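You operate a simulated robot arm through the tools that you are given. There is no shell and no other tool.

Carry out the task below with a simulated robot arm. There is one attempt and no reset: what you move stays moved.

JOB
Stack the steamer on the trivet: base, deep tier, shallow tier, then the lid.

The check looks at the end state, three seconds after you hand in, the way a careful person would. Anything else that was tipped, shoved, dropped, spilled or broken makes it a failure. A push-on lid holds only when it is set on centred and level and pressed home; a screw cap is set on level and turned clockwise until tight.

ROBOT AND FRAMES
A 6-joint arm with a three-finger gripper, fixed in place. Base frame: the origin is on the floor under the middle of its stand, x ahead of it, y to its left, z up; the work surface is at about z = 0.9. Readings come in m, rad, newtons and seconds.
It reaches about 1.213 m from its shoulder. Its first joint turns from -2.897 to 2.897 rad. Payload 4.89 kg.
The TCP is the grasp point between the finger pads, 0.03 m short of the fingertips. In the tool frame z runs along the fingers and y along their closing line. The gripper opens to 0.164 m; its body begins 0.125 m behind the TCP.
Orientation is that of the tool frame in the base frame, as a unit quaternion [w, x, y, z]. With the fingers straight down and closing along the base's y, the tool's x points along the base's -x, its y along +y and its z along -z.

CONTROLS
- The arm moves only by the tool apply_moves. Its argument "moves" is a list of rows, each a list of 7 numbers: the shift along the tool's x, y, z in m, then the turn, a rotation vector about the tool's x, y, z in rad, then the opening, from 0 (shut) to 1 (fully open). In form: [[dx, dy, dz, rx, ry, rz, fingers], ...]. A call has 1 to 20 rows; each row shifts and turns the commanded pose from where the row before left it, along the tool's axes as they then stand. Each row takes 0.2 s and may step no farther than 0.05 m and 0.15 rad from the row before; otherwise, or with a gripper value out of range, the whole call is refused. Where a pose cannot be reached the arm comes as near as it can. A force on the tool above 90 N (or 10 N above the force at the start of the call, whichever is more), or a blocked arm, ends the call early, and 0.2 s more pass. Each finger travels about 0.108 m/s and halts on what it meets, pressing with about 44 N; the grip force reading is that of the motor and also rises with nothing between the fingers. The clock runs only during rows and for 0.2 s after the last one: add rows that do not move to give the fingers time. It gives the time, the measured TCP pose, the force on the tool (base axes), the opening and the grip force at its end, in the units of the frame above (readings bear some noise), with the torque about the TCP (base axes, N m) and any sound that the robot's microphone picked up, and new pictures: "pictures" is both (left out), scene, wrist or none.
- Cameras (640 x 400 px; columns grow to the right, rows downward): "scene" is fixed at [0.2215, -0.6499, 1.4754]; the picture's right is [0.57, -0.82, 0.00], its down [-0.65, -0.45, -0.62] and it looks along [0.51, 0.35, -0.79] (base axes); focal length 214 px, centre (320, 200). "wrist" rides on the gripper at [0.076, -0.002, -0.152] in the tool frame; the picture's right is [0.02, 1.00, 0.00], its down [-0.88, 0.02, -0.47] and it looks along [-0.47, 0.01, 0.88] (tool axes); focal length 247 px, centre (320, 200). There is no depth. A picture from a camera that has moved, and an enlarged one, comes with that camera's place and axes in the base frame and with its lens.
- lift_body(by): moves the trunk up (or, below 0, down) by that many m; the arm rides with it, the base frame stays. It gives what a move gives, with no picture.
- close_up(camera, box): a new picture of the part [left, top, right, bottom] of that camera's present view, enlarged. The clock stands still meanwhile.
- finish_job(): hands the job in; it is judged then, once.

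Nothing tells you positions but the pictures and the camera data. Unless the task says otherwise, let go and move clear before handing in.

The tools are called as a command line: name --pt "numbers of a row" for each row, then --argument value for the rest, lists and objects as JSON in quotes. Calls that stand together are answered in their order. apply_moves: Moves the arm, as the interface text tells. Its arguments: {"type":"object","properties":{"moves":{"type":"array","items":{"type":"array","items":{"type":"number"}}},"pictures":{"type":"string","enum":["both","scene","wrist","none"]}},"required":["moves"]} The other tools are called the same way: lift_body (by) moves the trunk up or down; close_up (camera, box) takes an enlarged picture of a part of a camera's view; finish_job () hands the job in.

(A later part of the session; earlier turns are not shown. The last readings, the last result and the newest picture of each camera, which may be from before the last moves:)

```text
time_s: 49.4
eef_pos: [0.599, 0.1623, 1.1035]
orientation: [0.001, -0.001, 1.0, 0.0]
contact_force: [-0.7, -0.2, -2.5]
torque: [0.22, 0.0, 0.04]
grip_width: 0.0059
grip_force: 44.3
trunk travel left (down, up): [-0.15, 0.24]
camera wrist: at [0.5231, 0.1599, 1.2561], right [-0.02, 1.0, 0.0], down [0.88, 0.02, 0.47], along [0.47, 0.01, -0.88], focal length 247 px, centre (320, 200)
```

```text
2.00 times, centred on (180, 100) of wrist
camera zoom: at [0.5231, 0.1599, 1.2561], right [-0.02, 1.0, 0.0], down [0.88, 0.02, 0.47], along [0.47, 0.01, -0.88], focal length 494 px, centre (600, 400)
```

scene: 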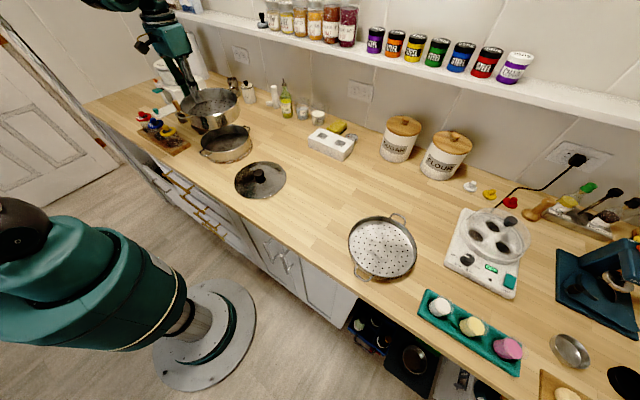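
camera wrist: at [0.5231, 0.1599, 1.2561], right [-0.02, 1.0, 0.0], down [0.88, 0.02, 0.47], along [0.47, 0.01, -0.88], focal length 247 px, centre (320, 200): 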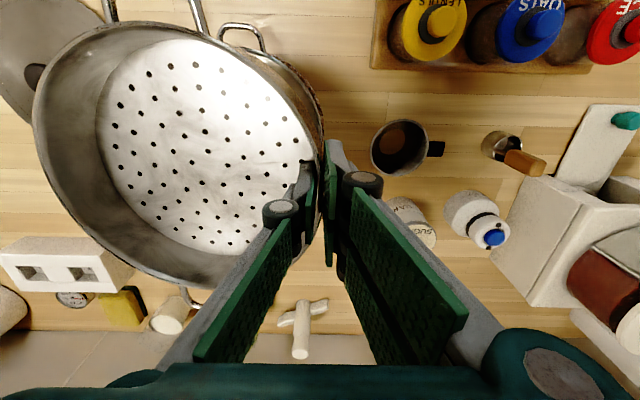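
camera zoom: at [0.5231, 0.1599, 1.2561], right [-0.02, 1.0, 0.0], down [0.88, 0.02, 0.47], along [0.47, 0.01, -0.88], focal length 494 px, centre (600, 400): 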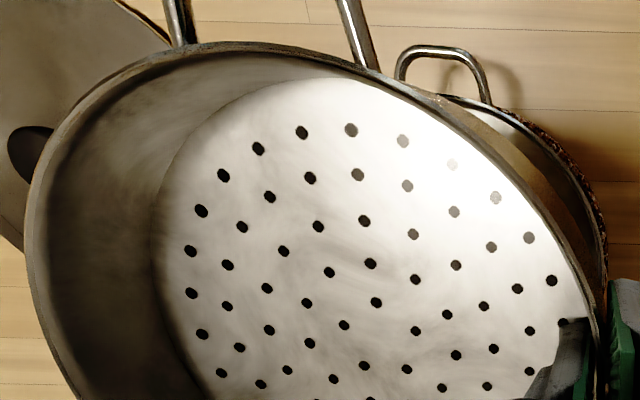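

The deep tier hangs over the base. I'll level it with a small tool-x turn (about 0.03 rad to raise its -y side), then lower to about 15 mm above the base rim and check alignment.

apply_moves --pt "0 0 0 0.015 0 0 0" --pt "0 0 0 0.015 0 0 0" --pt "0 0.0002 0.006 0 0 0 0" --pt "0 0.0003 0.01 0 0 0 0" --pt "0 0.0004 0.012 0 0 0 0" --pt "0 0.0004 0.012 0 0 0 0" --pt "0 0.0004 0.012 0 0 0 0" --pt "0 0.0004 0.012 0 0 0 0" --pt "0 0.0003 0.009 0 0 0 0" --pt "0 0.0002 0.006 0 0 0 0" --pt "0 0 0 0 0 0 0" --pictures "wrist"

close_up --camera "scene" --box '[190, 85, 270, 180]'

close_up --camera "wrist" --box '[20, 0, 340, 200]'

```text
time_s: 51.8
eef_pos: [0.5995, 0.1615, 1.0255]
orientation: [0.0, 0.0, 1.0, -0.015]
contact_force: [-0.9, 0.9, -3.3]
torque: [0.23, 0.03, -0.02]
grip_width: 0.0059
grip_force: 43.9
trunk travel left (down, up): [-0.15, 0.24]
camera wrist: at [0.5229, 0.1645, 1.1776], right [-0.02, 1.0, -0.03], down [0.88, 0.03, 0.47], along [0.47, -0.02, -0.88], focal length 247 px, centre (320, 200)
```

wrist: 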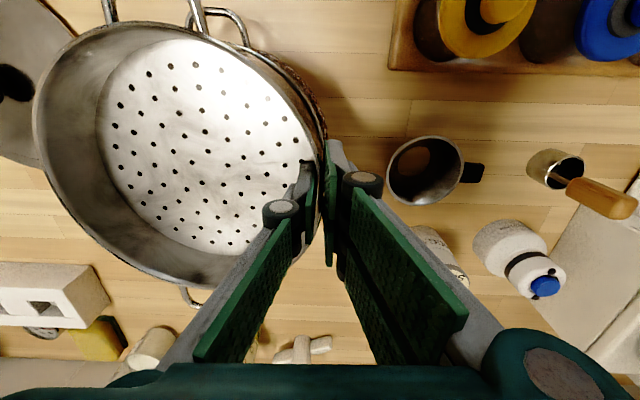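

```text
4.21 times, centred on (230, 132) of scene
camera zoom: at [0.2215, -0.6499, 1.4754], right [0.57, -0.82, 0.0], down [-0.65, -0.45, -0.62], along [0.51, 0.35, -0.79], focal length 903 px, centre (699, 484)
```

zoom: 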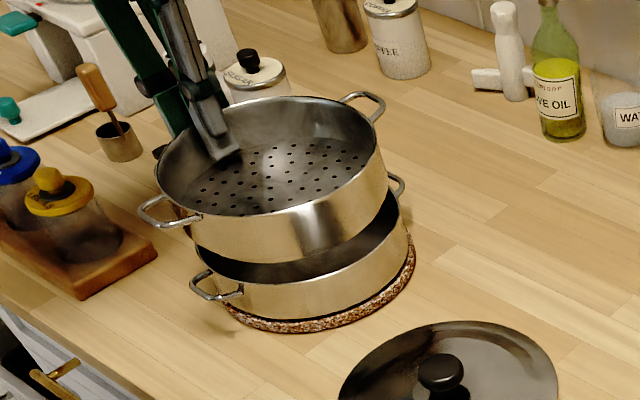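

```text
2.00 times, centred on (180, 100) of wrist
camera zoom: at [0.5229, 0.1645, 1.1776], right [-0.02, 1.0, -0.03], down [0.88, 0.03, 0.47], along [0.47, -0.02, -0.88], focal length 494 px, centre (600, 400)
```

zoom: 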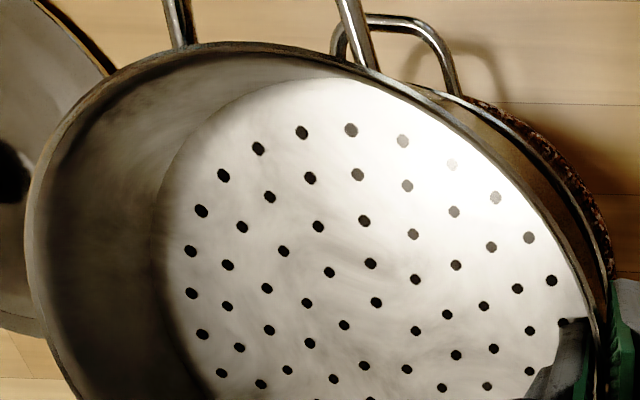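

The scene estimate puts the deep tier's centre at (0.599, 0.072) against the base's (0.598, 0.071), so they line up well. I'll lower in small steps, watching force and torque.

apply_moves --pt "0 0.0001 0.004 0 0 0 0" --pt "0 0.0001 0.004 0 0 0 0" --pt "0 0.0001 0.003 0 0 0 0" --pt "0 0 0 0 0 0 0" --pictures "none"

close_up --camera "scene" --box '[195, 95, 265, 170]'

apply_moves --pt "0 0 0.002 0 0 0 0" --pt "0 0 0 0 0 0 0" --pictures "none"

apply_moves --pt "0 0 0.002 0 0 0 0" --pt "0 0 0 0 0 0 0" --pictures "none"

close_up --camera "scene" --box '[195, 95, 265, 170]'

```text
time_s: 52.8
eef_pos: [0.6002, 0.1624, 1.0144]
orientation: [0.0, 0.0, 1.0, -0.015]
contact_force: [-0.9, -0.5, -2.8]
torque: [0.26, 0.0, 0.01]
grip_width: 0.0058
grip_force: 44.5
trunk travel left (down, up): [-0.15, 0.24]
```

```text
5.33 times, centred on (230, 132) of scene
camera zoom: at [0.2215, -0.6499, 1.4754], right [0.57, -0.82, 0.0], down [-0.65, -0.45, -0.62], along [0.51, 0.35, -0.79], focal length 1144 px, centre (800, 560)
```

zoom: 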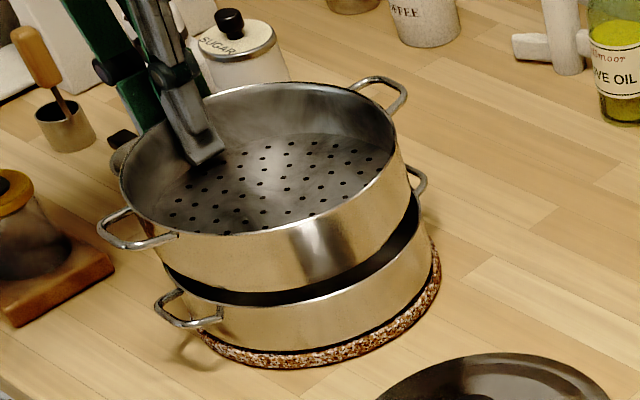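

```text
time_s: 53.4
eef_pos: [0.5988, 0.1622, 1.0116]
orientation: [0.0, 0.0, 1.0, -0.014]
contact_force: [-0.3, 0.2, -3.2]
torque: [0.28, 0.0, 0.04]
grip_width: 0.0058
grip_force: 43.7
trunk travel left (down, up): [-0.15, 0.24]
```

```text
time_s: 54.0
eef_pos: [0.6001, 0.1619, 1.0103]
orientation: [-0.001, 0.0, 1.0, -0.015]
contact_force: [0.2, -0.8, -2.9]
torque: [0.27, -0.03, 0.03]
grip_width: 0.0058
grip_force: 44.0
trunk travel left (down, up): [-0.15, 0.24]
```

```text
5.33 times, centred on (230, 132) of scene
camera zoom: at [0.2215, -0.6499, 1.4754], right [0.57, -0.82, 0.0], down [-0.65, -0.45, -0.62], along [0.51, 0.35, -0.79], focal length 1144 px, centre (800, 560)
```

zoom: 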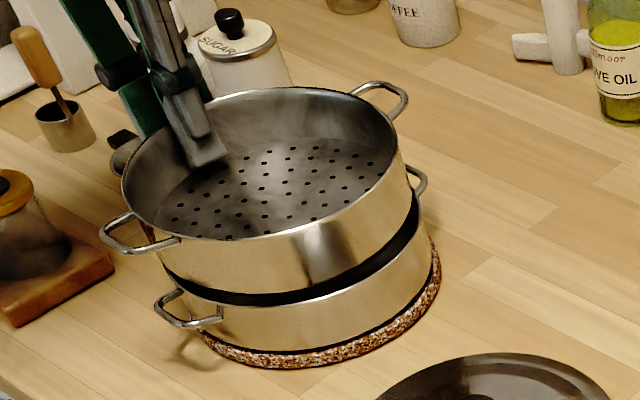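

There's still a visible gap and no contact yet. I'll zoom in on the seam to judge lateral alignment and levelness before continuing.

close_up --camera "scene" --box '[208, 115, 256, 155]'

close_up --camera "wrist" --box '[200, 0, 360, 180]'

```text
10.00 times, centred on (232, 135) of scene
camera zoom: at [0.2215, -0.6499, 1.4754], right [0.57, -0.82, 0.0], down [-0.65, -0.45, -0.62], along [0.51, 0.35, -0.79], focal length 2145 px, centre (1200, 850)
```

zoom: 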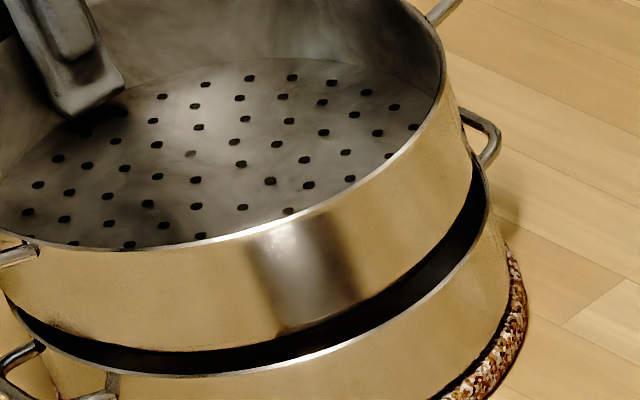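

```text
2.22 times, centred on (280, 90) of wrist
camera zoom: at [0.5227, 0.1647, 1.1629], right [-0.02, 1.0, -0.03], down [0.88, 0.03, 0.47], along [0.47, -0.02, -0.88], focal length 549 px, centre (409, 444)
```

zoom: 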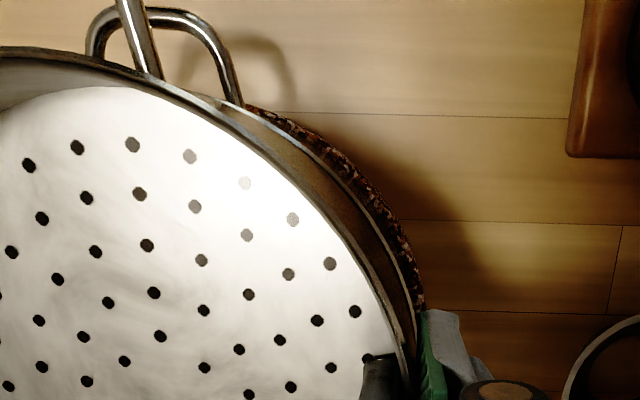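

Lateral alignment looks within about 3 mm, with a small gap left. I'll continue down in 2 mm steps, reading contact.

apply_moves --pt "0 0 0.002 0 0 0 0" --pt "0 0 0 0 0 0 0" --pictures "none"

apply_moves --pt "0 0 0.002 0 0 0 0" --pt "0 0 0 0 0 0 0" --pictures "none"

apply_moves --pt "0 0 0.002 0 0 0 0" --pt "0 0 0 0 0 0 0" --pictures "none"

close_up --camera "scene" --box '[208, 115, 256, 155]'

```text
time_s: 54.6
eef_pos: [0.5991, 0.1623, 1.0088]
orientation: [0.001, 0.0, 1.0, -0.015]
contact_force: [-0.2, 0.5, -2.9]
torque: [0.24, 0.0, 0.03]
grip_width: 0.006
grip_force: 43.9
trunk travel left (down, up): [-0.15, 0.24]
```

```text
time_s: 55.2
eef_pos: [0.5995, 0.1603, 1.0063]
orientation: [0.0, 0.0, 1.0, -0.015]
contact_force: [-0.2, 0.3, -2.9]
torque: [0.27, 0.0, 0.01]
grip_width: 0.0061
grip_force: 44.2
trunk travel left (down, up): [-0.15, 0.24]
```

```text
time_s: 55.8
eef_pos: [0.5991, 0.1611, 1.0038]
orientation: [0.0, 0.0, 1.0, -0.014]
contact_force: [-0.1, 0.3, -2.8]
torque: [0.26, 0.0, 0.0]
grip_width: 0.0061
grip_force: 44.1
trunk travel left (down, up): [-0.15, 0.24]
```

```text
10.00 times, centred on (232, 135) of scene
camera zoom: at [0.2215, -0.6499, 1.4754], right [0.57, -0.82, 0.0], down [-0.65, -0.45, -0.62], along [0.51, 0.35, -0.79], focal length 2145 px, centre (1200, 850)
```

zoom: 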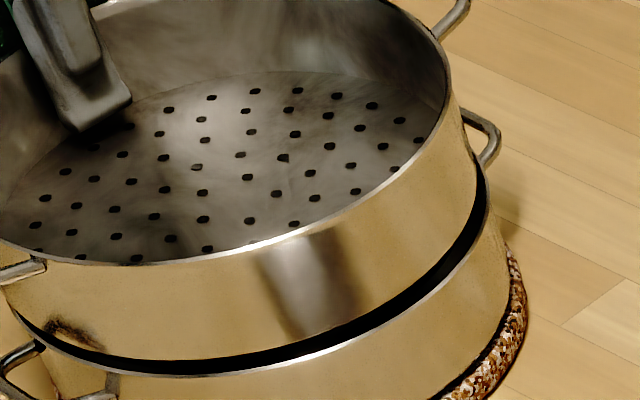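

The gap is closing evenly and there's no contact yet. I'll keep stepping down.

apply_moves --pt "0 0 0.002 0 0 0 0" --pt "0 0 0 0 0 0 0" --pictures "none"

apply_moves --pt "0 0 0.002 0 0 0 0" --pt "0 0 0 0 0 0 0" --pictures "none"

close_up --camera "scene" --box '[208, 115, 256, 155]'

```text
time_s: 56.4
eef_pos: [0.599, 0.1612, 1.0034]
orientation: [0.001, 0.0, 1.0, -0.015]
contact_force: [0.9, -1.0, -3.3]
torque: [0.28, 0.01, -0.01]
grip_width: 0.006
grip_force: 44.4
trunk travel left (down, up): [-0.15, 0.24]
```

```text
time_s: 57.0
eef_pos: [0.5986, 0.1598, 0.9997]
orientation: [0.0, 0.0, 1.0, -0.015]
contact_force: [-0.4, 0.2, -2.4]
torque: [0.27, 0.02, 0.01]
grip_width: 0.0059
grip_force: 44.6
trunk travel left (down, up): [-0.15, 0.24]
```

```text
10.00 times, centred on (232, 135) of scene
camera zoom: at [0.2215, -0.6499, 1.4754], right [0.57, -0.82, 0.0], down [-0.65, -0.45, -0.62], along [0.51, 0.35, -0.79], focal length 2145 px, centre (1200, 850)
```

zoom: 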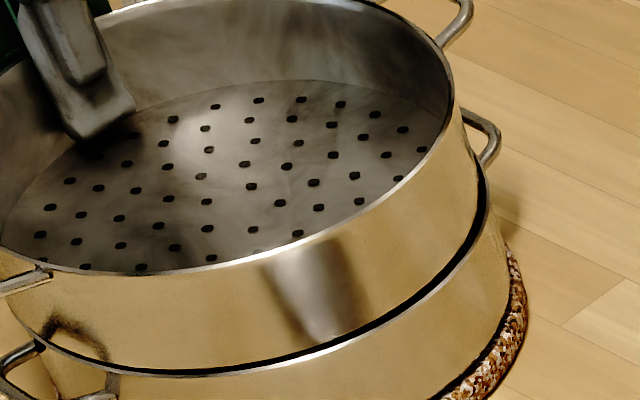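

The seam is down to a thin line with no contact yet. Two more small steps.

apply_moves --pt "0 0 0.002 0 0 0 0" --pt "0 0 0 0 0 0 0" --pictures "none"

apply_moves --pt "0 0 0.002 0 0 0 0" --pt "0 0 0 0 0 0 0" --pictures "none"

close_up --camera "scene" --box '[208, 115, 256, 155]'

```text
time_s: 57.6
eef_pos: [0.6, 0.1619, 0.999]
orientation: [0.0, 0.0, 1.0, -0.015]
contact_force: [-0.1, -1.0, -3.4]
torque: [0.28, 0.03, 0.0]
grip_width: 0.0061
grip_force: 44.1
trunk travel left (down, up): [-0.15, 0.24]
```

```text
time_s: 58.2
eef_pos: [0.5999, 0.1611, 0.9958]
orientation: [0.001, 0.0, 1.0, -0.014]
contact_force: [0.5, -0.2, -1.2]
torque: [0.0, 0.15, 0.04]
grip_width: 0.006
grip_force: 43.7
trunk travel left (down, up): [-0.15, 0.24]
```

```text
10.00 times, centred on (232, 135) of scene
camera zoom: at [0.2215, -0.6499, 1.4754], right [0.57, -0.82, 0.0], down [-0.65, -0.45, -0.62], along [0.51, 0.35, -0.79], focal length 2145 px, centre (1200, 850)
```

zoom: 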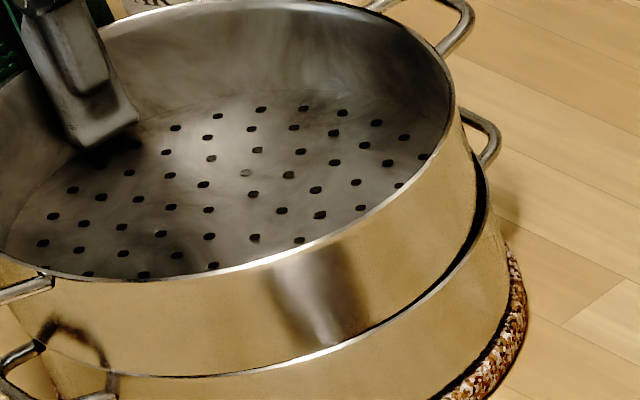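

Contact has begun at the front (toward the camera); the right side still shows a gap. I'll look at both sides of the seam before correcting.

close_up --camera "scene" --box '[198, 105, 232, 155]'

close_up --camera "scene" --box '[228, 105, 262, 155]'

close_up --camera "wrist" --box '[200, 0, 360, 180]'

```text
8.00 times, centred on (215, 130) of scene
camera zoom: at [0.2215, -0.6499, 1.4754], right [0.57, -0.82, 0.0], down [-0.65, -0.45, -0.62], along [0.51, 0.35, -0.79], focal length 1716 px, centre (1160, 760)
```

zoom: 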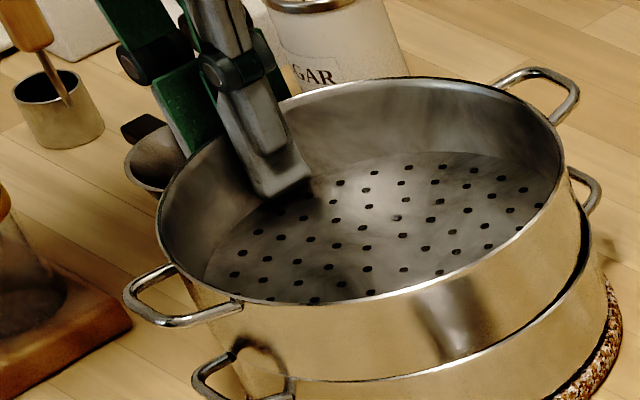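

```text
8.00 times, centred on (245, 130) of scene
camera zoom: at [0.2215, -0.6499, 1.4754], right [0.57, -0.82, 0.0], down [-0.65, -0.45, -0.62], along [0.51, 0.35, -0.79], focal length 1716 px, centre (920, 760)
```

zoom: 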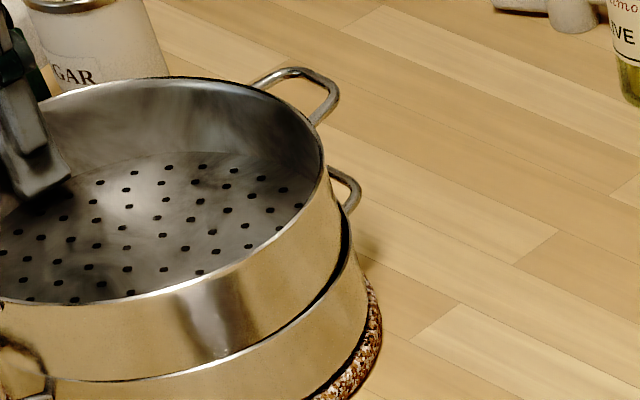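

```text
2.22 times, centred on (280, 90) of wrist
camera zoom: at [0.5223, 0.1642, 1.1486], right [-0.02, 1.0, -0.03], down [0.88, 0.03, 0.47], along [0.47, -0.02, -0.88], focal length 549 px, centre (409, 444)
```

zoom: 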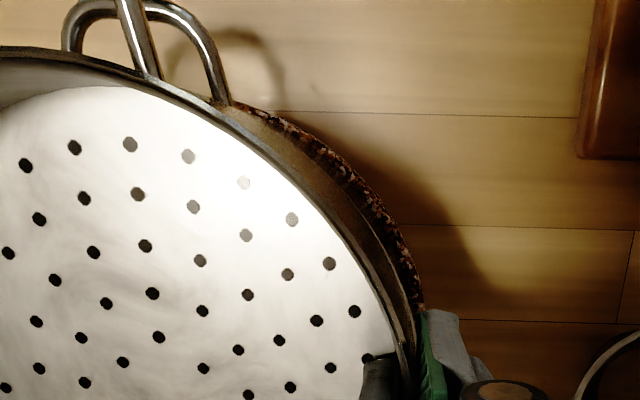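

By the same measurement the deep tier is about 1.4 mm to the image-left of the base. I'll nudge it by (+0.001, -0.0015) and continue lowering.

apply_moves --pt "-0.001 -0.0015 -0.0015 0 0 0 0" --pt "0 0 0.0015 0 0 0 0" --pt "0 0 0.0015 0 0 0 0" --pt "0 0 0 0 0 0 0" --pictures "none"

close_up --camera "scene" --box '[208, 115, 256, 155]'

apply_moves --pt "0 0 0.0015 0 0 0 0" --pt "0 0 0 0 0 0 0" --pictures "none"

close_up --camera "scene" --box '[208, 115, 256, 155]'

```text
time_s: 59.2
eef_pos: [0.5987, 0.1599, 0.9968]
orientation: [0.0, 0.001, 1.0, -0.014]
contact_force: [2.7, 2.0, 18.6]
torque: [0.16, 0.65, 0.0]
grip_width: 0.0059
grip_force: 43.4
trunk travel left (down, up): [-0.15, 0.24]
```

```text
10.00 times, centred on (232, 135) of scene
camera zoom: at [0.2215, -0.6499, 1.4754], right [0.57, -0.82, 0.0], down [-0.65, -0.45, -0.62], along [0.51, 0.35, -0.79], focal length 2145 px, centre (1200, 850)
```

zoom: 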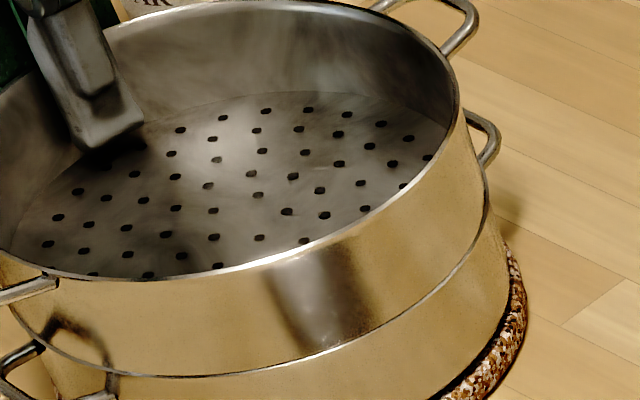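

```text
time_s: 59.8
eef_pos: [0.5988, 0.16, 0.9957]
orientation: [0.0, -0.001, 1.0, -0.015]
contact_force: [4.0, 7.0, 42.4]
torque: [0.16, -0.26, 0.09]
grip_width: 0.0057
grip_force: 44.0
trunk travel left (down, up): [-0.15, 0.24]
```

```text
10.00 times, centred on (232, 135) of scene
camera zoom: at [0.2215, -0.6499, 1.4754], right [0.57, -0.82, 0.0], down [-0.65, -0.45, -0.62], along [0.51, 0.35, -0.79], focal length 2145 px, centre (1200, 850)
```

zoom: 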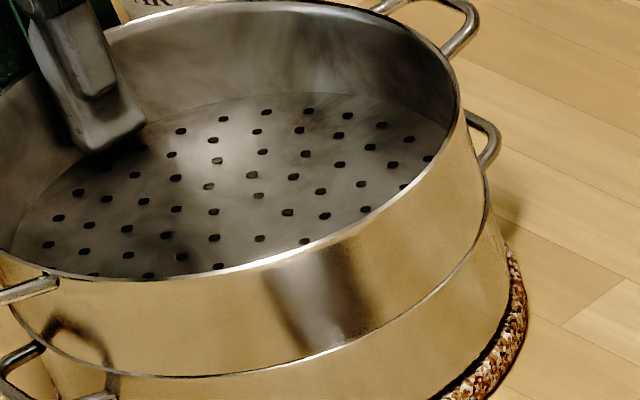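

The tier has dropped into its seat, with an even seam all around and firm seating force. I'll relieve the pressure and open the fingers.

apply_moves --pt "0 0 -0.0012 0 0 0 0" --pt "0 0 0 0 0 0 0" --pictures "none"

apply_moves --pt "0 0 0 0 0 0 0.1" --pt "0 0 0 0 0 0 0.2" --pt "0 0 0 0 0 0 0.27" --pt "0 0 0 0 0 0 0.27" --pictures "wrist"

close_up --camera "scene" --box '[195, 95, 265, 170]'

```text
time_s: 60.4
eef_pos: [0.6003, 0.1591, 0.9948]
orientation: [0.0, 0.0, 1.0, -0.015]
contact_force: [2.1, 2.1, 20.2]
torque: [0.03, -0.33, 0.07]
grip_width: 0.0061
grip_force: 43.8
trunk travel left (down, up): [-0.15, 0.24]
```

```text
time_s: 61.4
eef_pos: [0.6002, 0.1606, 0.9947]
orientation: [0.0, 0.0, 1.0, -0.015]
contact_force: [0.5, 0.0, 0.2]
torque: [0.0, 0.01, 0.01]
grip_width: 0.0441
grip_force: 0.1
trunk travel left (down, up): [-0.15, 0.24]
camera wrist: at [0.5236, 0.1624, 1.1469], right [-0.02, 1.0, -0.03], down [0.88, 0.03, 0.47], along [0.47, -0.02, -0.88], focal length 247 px, centre (320, 200)
```

wrist: 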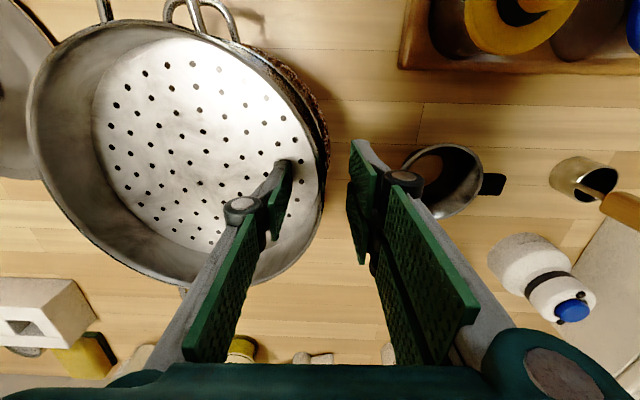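

```text
5.33 times, centred on (230, 132) of scene
camera zoom: at [0.2215, -0.6499, 1.4754], right [0.57, -0.82, 0.0], down [-0.65, -0.45, -0.62], along [0.51, 0.35, -0.79], focal length 1144 px, centre (800, 560)
```

zoom: 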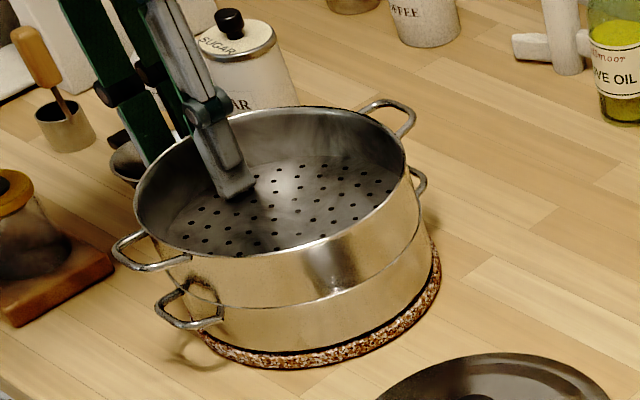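

The deep tier is seated squarely on the base. I'll rise clear, undo the small tilt, and measure the stack's top rim centre.

apply_moves --pt "0 0.0005 -0.015 0 0 0 0.27" --pt "0 0.0008 -0.025 0 0 0 0.27" --pt "0 0.001 -0.04 0 0 0 0.27" --pt "0 0 -0.04 0 0 0 0.3" --pt "0 0 -0.04 -0.015 0 0 0.3" --pt "0 -0.02 -0.03 -0.015 0 0 0.3" --pt "0 -0.035 -0.01 0 0 0 0.3" --pt "0 -0.035 0 0 0 0 0.3" --pt "0 0 0 0 0 0 0.3" --pictures "wrist"

close_up --camera "wrist" --box '[230, 0, 430, 170]'

close_up --camera "scene" --box '[195, 105, 265, 175]'

```text
time_s: 63.4
eef_pos: [0.6005, 0.0766, 1.1947]
orientation: [0.001, 0.0, 1.0, 0.0]
contact_force: [-1.1, -0.8, 1.1]
torque: [-0.03, -0.06, 0.01]
grip_width: 0.0495
grip_force: 0.0
trunk travel left (down, up): [-0.15, 0.24]
camera wrist: at [0.5245, 0.0752, 1.3476], right [-0.02, 1.0, 0.0], down [0.88, 0.02, 0.47], along [0.47, 0.01, -0.88], focal length 247 px, centre (320, 200)
```

wrist: 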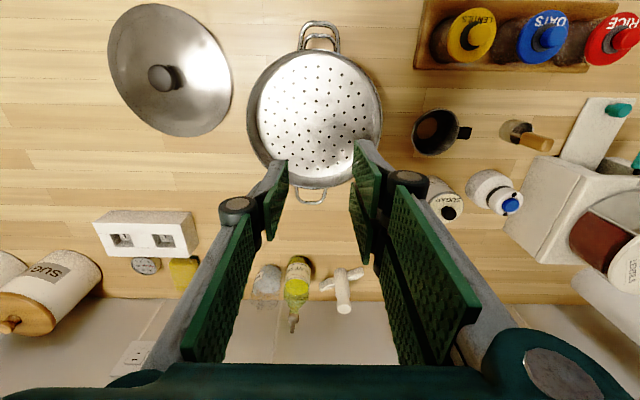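

```text
2.35 times, centred on (330, 85) of wrist
camera zoom: at [0.5245, 0.0752, 1.3476], right [-0.02, 1.0, 0.0], down [0.88, 0.02, 0.47], along [0.47, 0.01, -0.88], focal length 581 px, centre (296, 471)
```

zoom: 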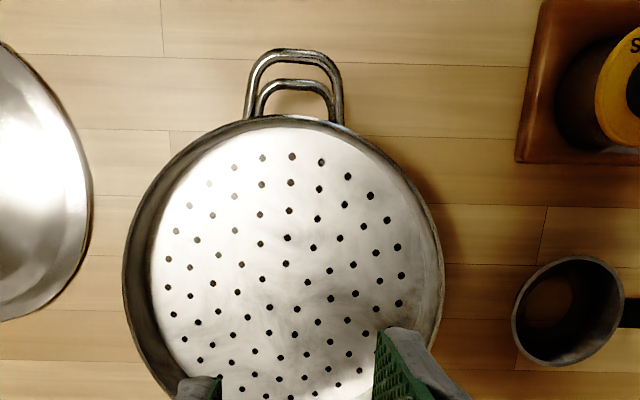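

```text
5.71 times, centred on (230, 140) of scene
camera zoom: at [0.2215, -0.6499, 1.4754], right [0.57, -0.82, 0.0], down [-0.65, -0.45, -0.62], along [0.51, 0.35, -0.79], focal length 1226 px, centre (834, 543)
```

zoom: 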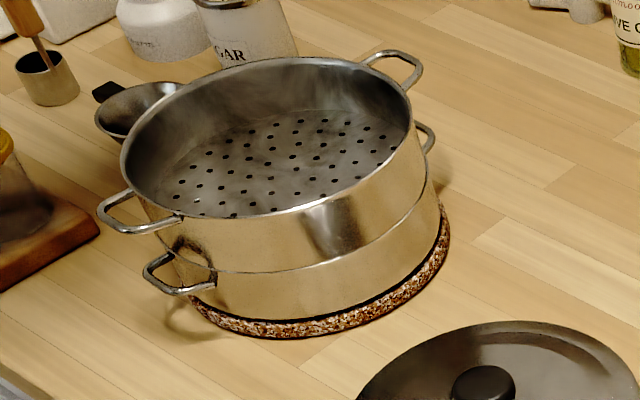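

The two-piece stack's top rim centre is about (0.5955, 0.068) at z≈1.003. Next is the shallow tier near (0.54, -0.635); I'll go over it and measure.

apply_moves --pt "0.001 -0.015 0 0 0 0 0.3" --pt "0.001 -0.03 0.001 0 0 0 0.3" --pt "0.001 -0.038 0.001 0 0 0 0.3" --pt "0.001 -0.038 0.001 0 0 0 0.3" --pt "0.001 -0.038 0.001 0 0 0 0.3" --pt "0.001 -0.038 0.001 0 0 0 0.3" --pt "0.001 -0.038 0.001 0 0 0 0.3" --pt "0.001 -0.038 0.002 0 0 0 0.3" --pt "0.001 -0.038 0.002 0 0 0 0.3" --pt "0.001 -0.038 0.002 0 0 0 0.3" --pt "0.001 -0.038 0.002 0 0 0 0.3" --pt "0.001 -0.038 0.002 0 0 0 0.3" --pt "0.001 -0.038 0.002 0 0 0 0.3" --pt "0.001 -0.038 0.002 0 0 0 0.3" --pt "0.001 -0.038 0.002 0 0 0 0.3" --pt "0.001 -0.038 0.002 0 0 0 0.3" --pt "0.001 -0.025 0.002 0 0 0 0.3" --pt "0 -0.015 0.001 0 0 0 0.3" --pt "0 0 0 0 0 0 0.3" --pictures "both"

close_up --camera "wrist" --box '[160, 0, 360, 170]'

close_up --camera "scene" --box '[340, 205, 425, 290]'

```text
time_s: 67.4
eef_pos: [0.5837, -0.5402, 1.1682]
orientation: [0.0, -0.001, 1.0, 0.001]
contact_force: [-0.6, -1.8, -0.2]
torque: [0.06, 0.03, 0.02]
grip_width: 0.0492
grip_force: 0.0
trunk travel left (down, up): [-0.15, 0.24]
camera wrist: at [0.507, -0.5424, 1.3207], right [-0.02, 1.0, 0.0], down [0.88, 0.02, 0.47], along [0.47, 0.01, -0.88], focal length 247 px, centre (320, 200)
```

scene: 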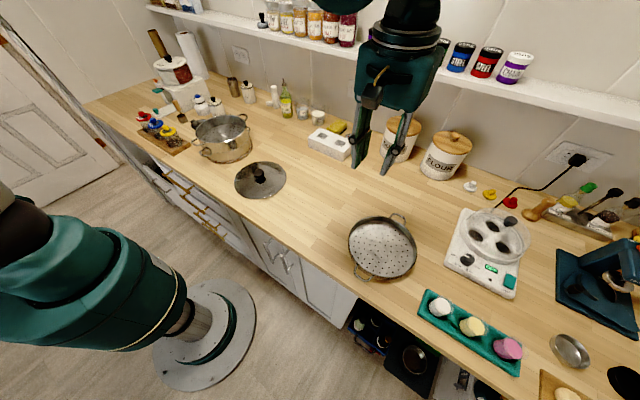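
wrist: 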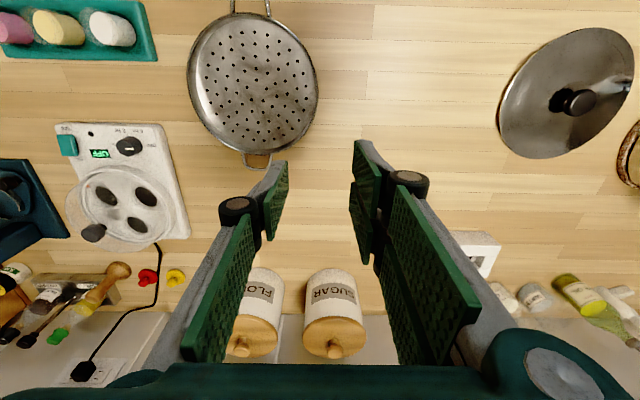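

```text
2.35 times, centred on (260, 85) of wrist
camera zoom: at [0.507, -0.5424, 1.3207], right [-0.02, 1.0, 0.0], down [0.88, 0.02, 0.47], along [0.47, 0.01, -0.88], focal length 581 px, centre (461, 471)
```

zoom: 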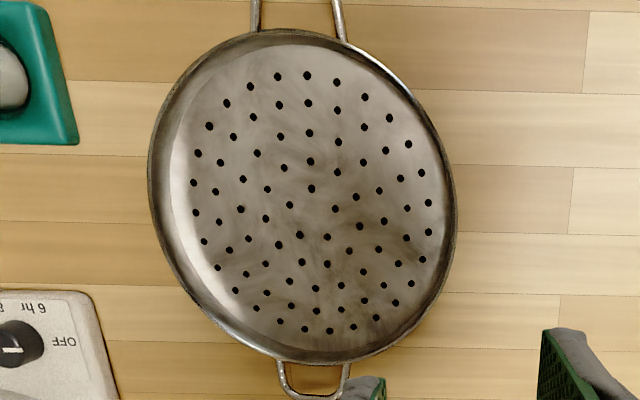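

```text
4.71 times, centred on (382, 248) of scene
camera zoom: at [0.2215, -0.6499, 1.4754], right [0.57, -0.82, 0.0], down [-0.65, -0.45, -0.62], along [0.51, 0.35, -0.79], focal length 1009 px, centre (26, -24)
```

zoom: 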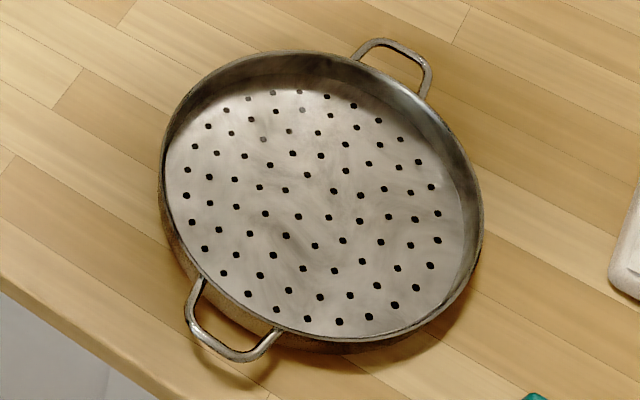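

The shallow tier is at about (0.539, -0.636) with its rim at z≈0.940. Because its wall is short I'll grip it less deep, so the outer fingertips don't foul the rim below when it nests. Descending over its +y wall now.

apply_moves --pt "0.015 -0.002 0.03 0 0 0 0.27" --pt "0.015 -0.002 0.04 0 0 0 0.27" --pt "0.0147 -0.0023 0.04 0 0 0 0.27" --pt "0 0 0.04 0 0 0 0.27" --pt "0 0 0.025 0 0 0 0.27" --pt "0 0 0 0 0 0 0.27" --pictures "wrist"

close_up --camera "wrist" --box '[200, 60, 440, 230]'

close_up --camera "scene" --box '[340, 170, 425, 290]'

```text
time_s: 68.8
eef_pos: [0.5383, -0.5475, 0.9924]
orientation: [0.001, 0.0, 1.0, 0.001]
contact_force: [0.2, -0.9, 0.2]
torque: [0.05, 0.07, 0.0]
grip_width: 0.0442
grip_force: 0.0
trunk travel left (down, up): [-0.15, 0.24]
camera wrist: at [0.4624, -0.5485, 1.1449], right [-0.02, 1.0, 0.0], down [0.88, 0.02, 0.47], along [0.47, 0.01, -0.88], focal length 247 px, centre (320, 200)
```

wrist: 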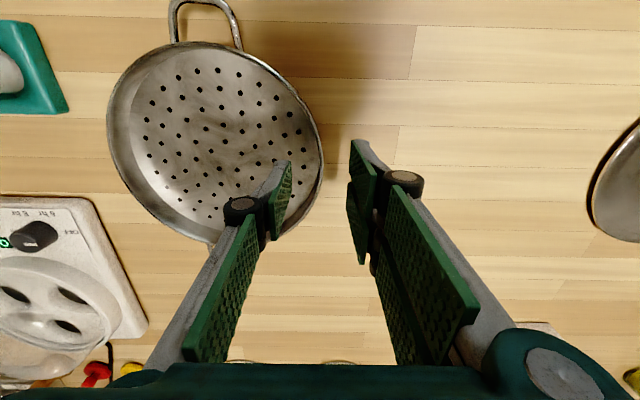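

```text
2.35 times, centred on (320, 145) of wrist
camera zoom: at [0.4624, -0.5485, 1.1449], right [-0.02, 1.0, 0.0], down [0.88, 0.02, 0.47], along [0.47, 0.01, -0.88], focal length 581 px, centre (320, 329)
```

zoom: 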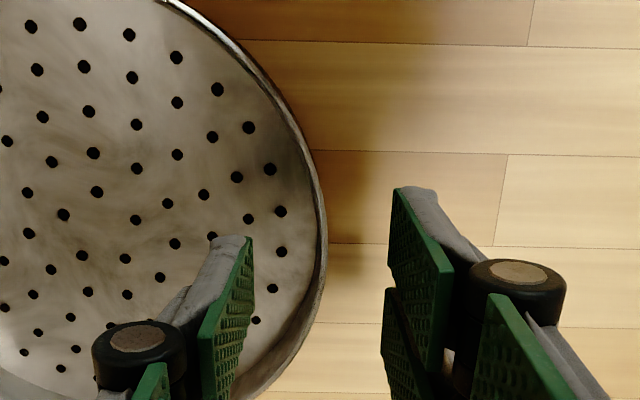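

```text
3.33 times, centred on (382, 230) of scene
camera zoom: at [0.2215, -0.6499, 1.4754], right [0.57, -0.82, 0.0], down [-0.65, -0.45, -0.62], along [0.51, 0.35, -0.79], focal length 715 px, centre (112, 100)
```

zoom: 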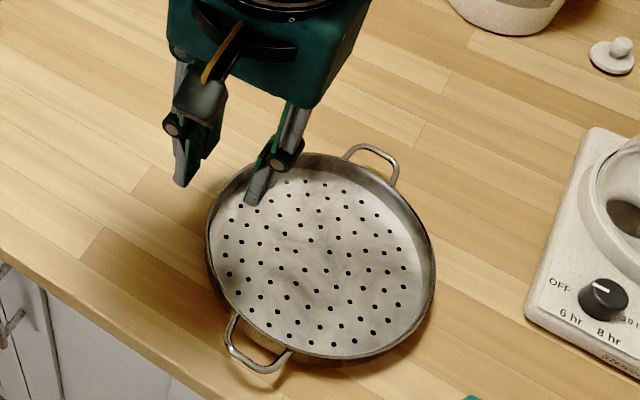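

Alignment is good (wall mid at y≈-0.5474, matching the TCP). I'll descend to TCP z≈0.941 and close.

apply_moves --pt "0 0 0.02 0 0 0 0.27" --pt "0 0 0.017 0 0 0 0.27" --pt "0 0 0.01 0 0 0 0.27" --pt "0 0 0.004 0 0 0 0.27" --pt "0 0 0 0 0 0 0.27" --pictures "none"

close_up --camera "wrist" --box '[200, 60, 440, 230]'

close_up --camera "scene" --box '[340, 190, 400, 250]'

```text
time_s: 70.0
eef_pos: [0.539, -0.5457, 0.9422]
orientation: [0.0, -0.001, 1.0, -0.001]
contact_force: [7.7, -7.1, 29.3]
torque: [-0.96, -0.23, 0.23]
grip_width: 0.0475
grip_force: 3.2
trunk travel left (down, up): [-0.15, 0.24]
```

```text
2.35 times, centred on (320, 145) of wrist
camera zoom: at [0.4627, -0.5478, 1.0949], right [-0.02, 1.0, 0.0], down [0.88, 0.02, 0.47], along [0.47, 0.01, -0.88], focal length 581 px, centre (320, 329)
```

zoom: 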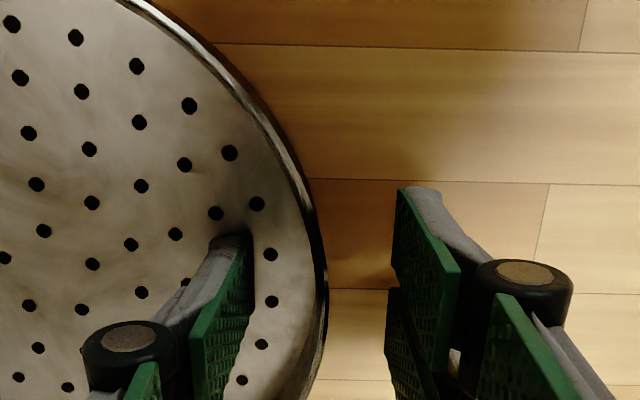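

```text
6.67 times, centred on (370, 220) of scene
camera zoom: at [0.2215, -0.6499, 1.4754], right [0.57, -0.82, 0.0], down [-0.65, -0.45, -0.62], along [0.51, 0.35, -0.79], focal length 1430 px, centre (-13, 67)
```

zoom: 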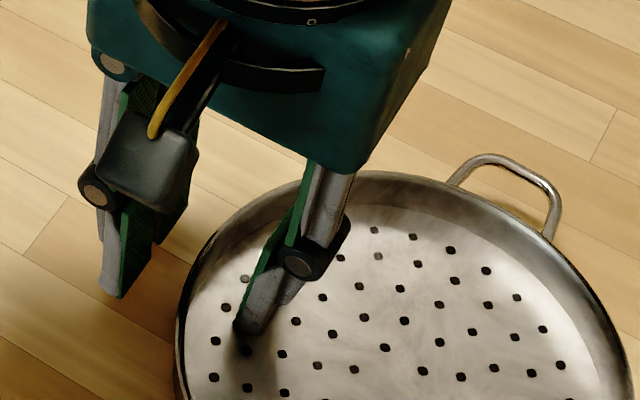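

The inner tip is touching the tier's floor (29 N), so the floor is higher than I assumed. I'll back up about 4 mm and confirm the contact clears.

apply_moves --pt "0 0 -0.003 0 0 0 0.27" --pt "0 0 0 0 0 0 0.27" --pictures "none"

apply_moves --pt "0 0 -0.002 0 0 0 0.27" --pt "0 0 0 0 0 0 0.27" --pictures "none"

close_up --camera "wrist" --box '[200, 60, 440, 230]'

close_up --camera "scene" --box '[340, 190, 425, 290]'

```text
time_s: 70.6
eef_pos: [0.5401, -0.5446, 0.9446]
orientation: [0.001, 0.0, 1.0, -0.001]
contact_force: [0.4, 0.2, -0.3]
torque: [0.0, 0.01, 0.0]
grip_width: 0.0443
grip_force: 0.2
trunk travel left (down, up): [-0.15, 0.24]
```

```text
time_s: 71.2
eef_pos: [0.5391, -0.5462, 0.9462]
orientation: [0.0, 0.0, 1.0, 0.0]
contact_force: [-0.3, 0.7, -0.2]
torque: [-0.03, -0.02, -0.02]
grip_width: 0.0442
grip_force: 0.0
trunk travel left (down, up): [-0.15, 0.24]
```

```text
2.35 times, centred on (320, 145) of wrist
camera zoom: at [0.4625, -0.5479, 1.0991], right [-0.02, 1.0, 0.0], down [0.88, 0.02, 0.47], along [0.47, 0.01, -0.88], focal length 581 px, centre (320, 329)
```

zoom: 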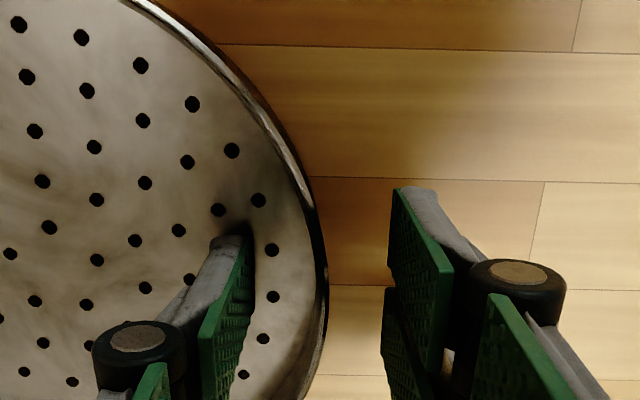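

```text
4.00 times, centred on (382, 240) of scene
camera zoom: at [0.2215, -0.6499, 1.4754], right [0.57, -0.82, 0.0], down [-0.65, -0.45, -0.62], along [0.51, 0.35, -0.79], focal length 858 px, centre (70, 40)
```

zoom: 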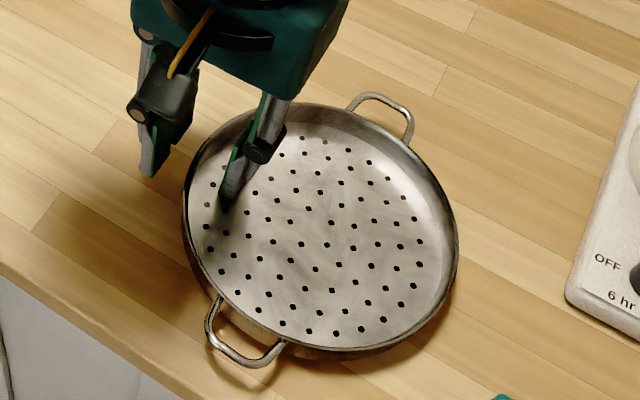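

Contact is cleared, with about 25 mm of wall engaged. I'll go down 1 mm, close, and lift very gently.

apply_moves --pt "0 -0.0005 0.001 0 0 0 0.27" --pt "0 0 0 0 0 0 0.15" --pt "0 0 0 0 0 0 0.05" --pt "0 0 0 0 0 0 0.0" --pt "0 0 0 0 0 0 0.0" --pt "0 0 0 0 0 0 0.0" --pictures "none"

apply_moves --pt "0 0 -0.002 0 0 0 0" --pt "0 0 -0.002 0 0 0 0" --pt "0 0 0 0 0 0 0" --pictures "none"

apply_moves --pt "0 0 -0.002 0 0 0 0" --pt "0 0 -0.002 0 0 0 0" --pt "0 0 0 0 0 0 0" --pictures "none"

apply_moves --pt "0 0 -0.002 0 0 0 0" --pt "0 0 -0.002 0 0 0 0" --pt "0 0 0 0 0 0 0" --pictures "none"

close_up --camera "scene" --box '[340, 190, 425, 290]'

```text
time_s: 72.6
eef_pos: [0.5382, -0.5454, 0.9458]
orientation: [0.0, 0.0, 1.0, 0.0]
contact_force: [-0.5, 0.3, 1.0]
torque: [-0.36, 0.2, -0.04]
grip_width: 0.0059
grip_force: 43.9
trunk travel left (down, up): [-0.15, 0.24]
```

```text
time_s: 73.4
eef_pos: [0.5395, -0.5474, 0.9504]
orientation: [0.0, 0.0, 1.0, 0.0]
contact_force: [0.2, 1.1, -0.7]
torque: [-0.05, 0.03, -0.02]
grip_width: 0.0061
grip_force: 43.9
trunk travel left (down, up): [-0.15, 0.24]
```

```text
time_s: 74.2
eef_pos: [0.5397, -0.5466, 0.9541]
orientation: [0.0, 0.0, 1.0, 0.0]
contact_force: [-0.2, 0.5, -3.1]
torque: [0.24, -0.02, 0.0]
grip_width: 0.006
grip_force: 43.4
trunk travel left (down, up): [-0.15, 0.24]
```

```text
time_s: 75.0
eef_pos: [0.5389, -0.5467, 0.958]
orientation: [-0.001, 0.0, 1.0, 0.0]
contact_force: [0.0, 0.5, -2.7]
torque: [0.18, -0.01, -0.02]
grip_width: 0.0062
grip_force: 43.9
trunk travel left (down, up): [-0.15, 0.24]
```

```text
4.00 times, centred on (382, 240) of scene
camera zoom: at [0.2215, -0.6499, 1.4754], right [0.57, -0.82, 0.0], down [-0.65, -0.45, -0.62], along [0.51, 0.35, -0.79], focal length 858 px, centre (70, 40)
```

zoom: 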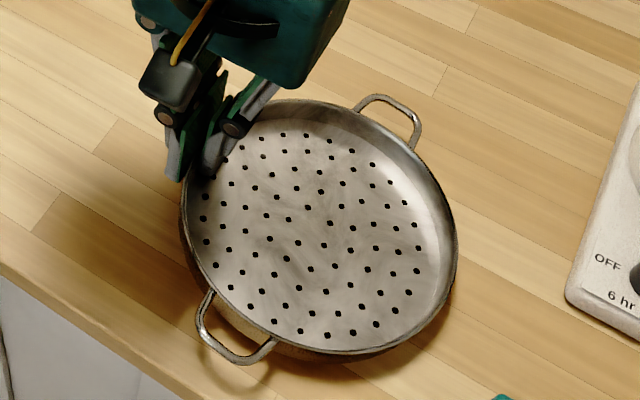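

The shallow tier is held (load about 2.7 N). I'll keep lifting gently and check.

apply_moves --pt "0 0 -0.002 0 0 0 0" --pt "0 0 -0.003 0 0 0 0" --pt "0 0 -0.004 0 0 0 0" --pt "0 0 -0.004 0 0 0 0" --pt "0 0 -0.004 0 0 0 0" --pt "0 0 -0.003 0 0 0 0" --pt "0 0 0 0 0 0 0" --pictures "none"

close_up --camera "scene" --box '[340, 180, 425, 280]'

close_up --camera "wrist" --box '[20, 0, 340, 200]'

```text
time_s: 76.6
eef_pos: [0.5388, -0.5461, 0.9791]
orientation: [0.0, 0.0, 1.0, 0.0]
contact_force: [0.2, 0.2, -2.8]
torque: [0.24, -0.03, 0.01]
grip_width: 0.0057
grip_force: 43.6
trunk travel left (down, up): [-0.15, 0.24]
```

```text
4.00 times, centred on (382, 230) of scene
camera zoom: at [0.2215, -0.6499, 1.4754], right [0.57, -0.82, 0.0], down [-0.65, -0.45, -0.62], along [0.51, 0.35, -0.79], focal length 858 px, centre (70, 80)
```

zoom: 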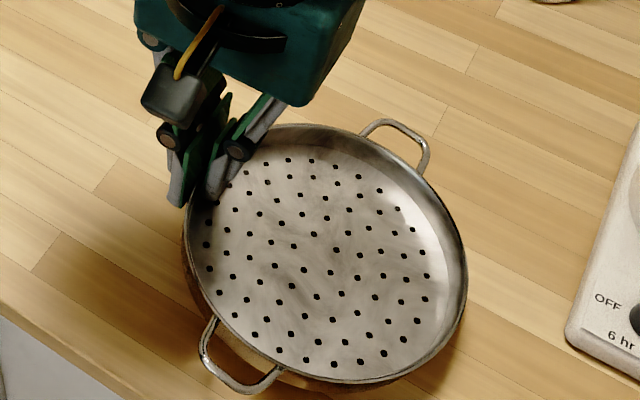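

```text
2.00 times, centred on (180, 100) of wrist
camera zoom: at [0.4628, -0.5481, 1.1302], right [-0.02, 1.0, 0.0], down [0.88, 0.02, 0.47], along [0.47, 0.01, -0.88], focal length 494 px, centre (600, 400)
```

zoom: 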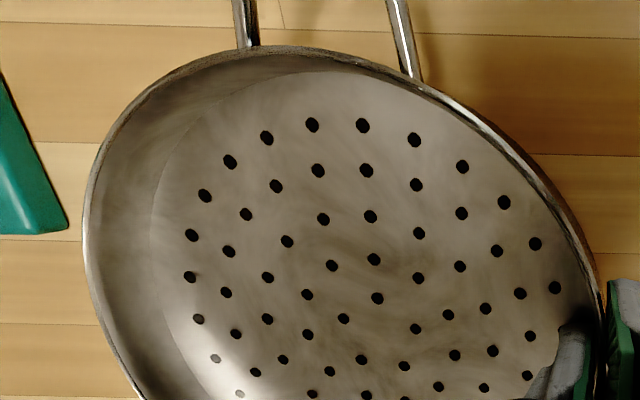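

The tier is lifted and steady, but its rim seems lower relative to the fingers. I'll look closer at the grip and at the far side before going on.

close_up --camera "wrist" --box '[20, 130, 340, 330]'

close_up --camera "wrist" --box '[260, 120, 380, 260]'

close_up --camera "scene" --box '[350, 190, 400, 240]'

```text
2.00 times, centred on (180, 230) of wrist
camera zoom: at [0.4628, -0.5481, 1.1302], right [-0.02, 1.0, 0.0], down [0.88, 0.02, 0.47], along [0.47, 0.01, -0.88], focal length 494 px, centre (600, 140)
```

zoom: 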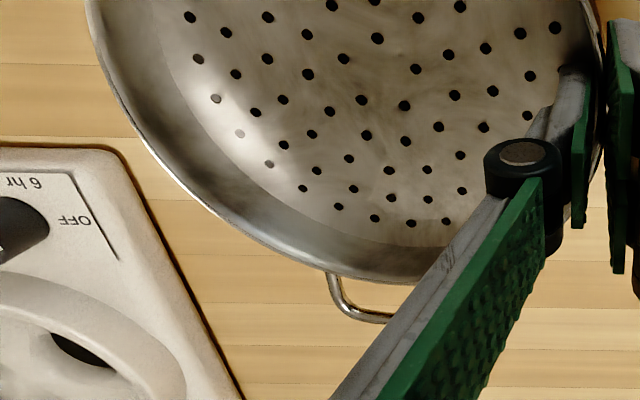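

```text
2.86 times, centred on (320, 190) of wrist
camera zoom: at [0.4628, -0.5481, 1.1302], right [-0.02, 1.0, 0.0], down [0.88, 0.02, 0.47], along [0.47, 0.01, -0.88], focal length 706 px, centre (320, 229)
```

zoom: 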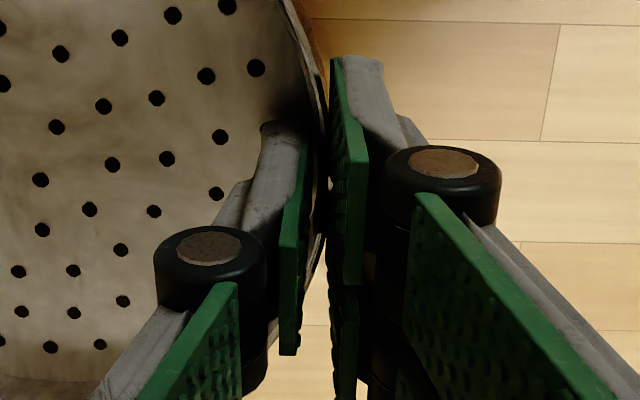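

```text
8.00 times, centred on (375, 215) of scene
camera zoom: at [0.2215, -0.6499, 1.4754], right [0.57, -0.82, 0.0], down [-0.65, -0.45, -0.62], along [0.51, 0.35, -0.79], focal length 1716 px, centre (-120, 80)
```

zoom: 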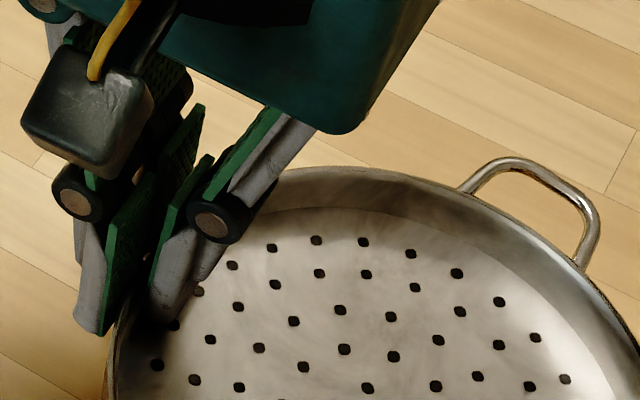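

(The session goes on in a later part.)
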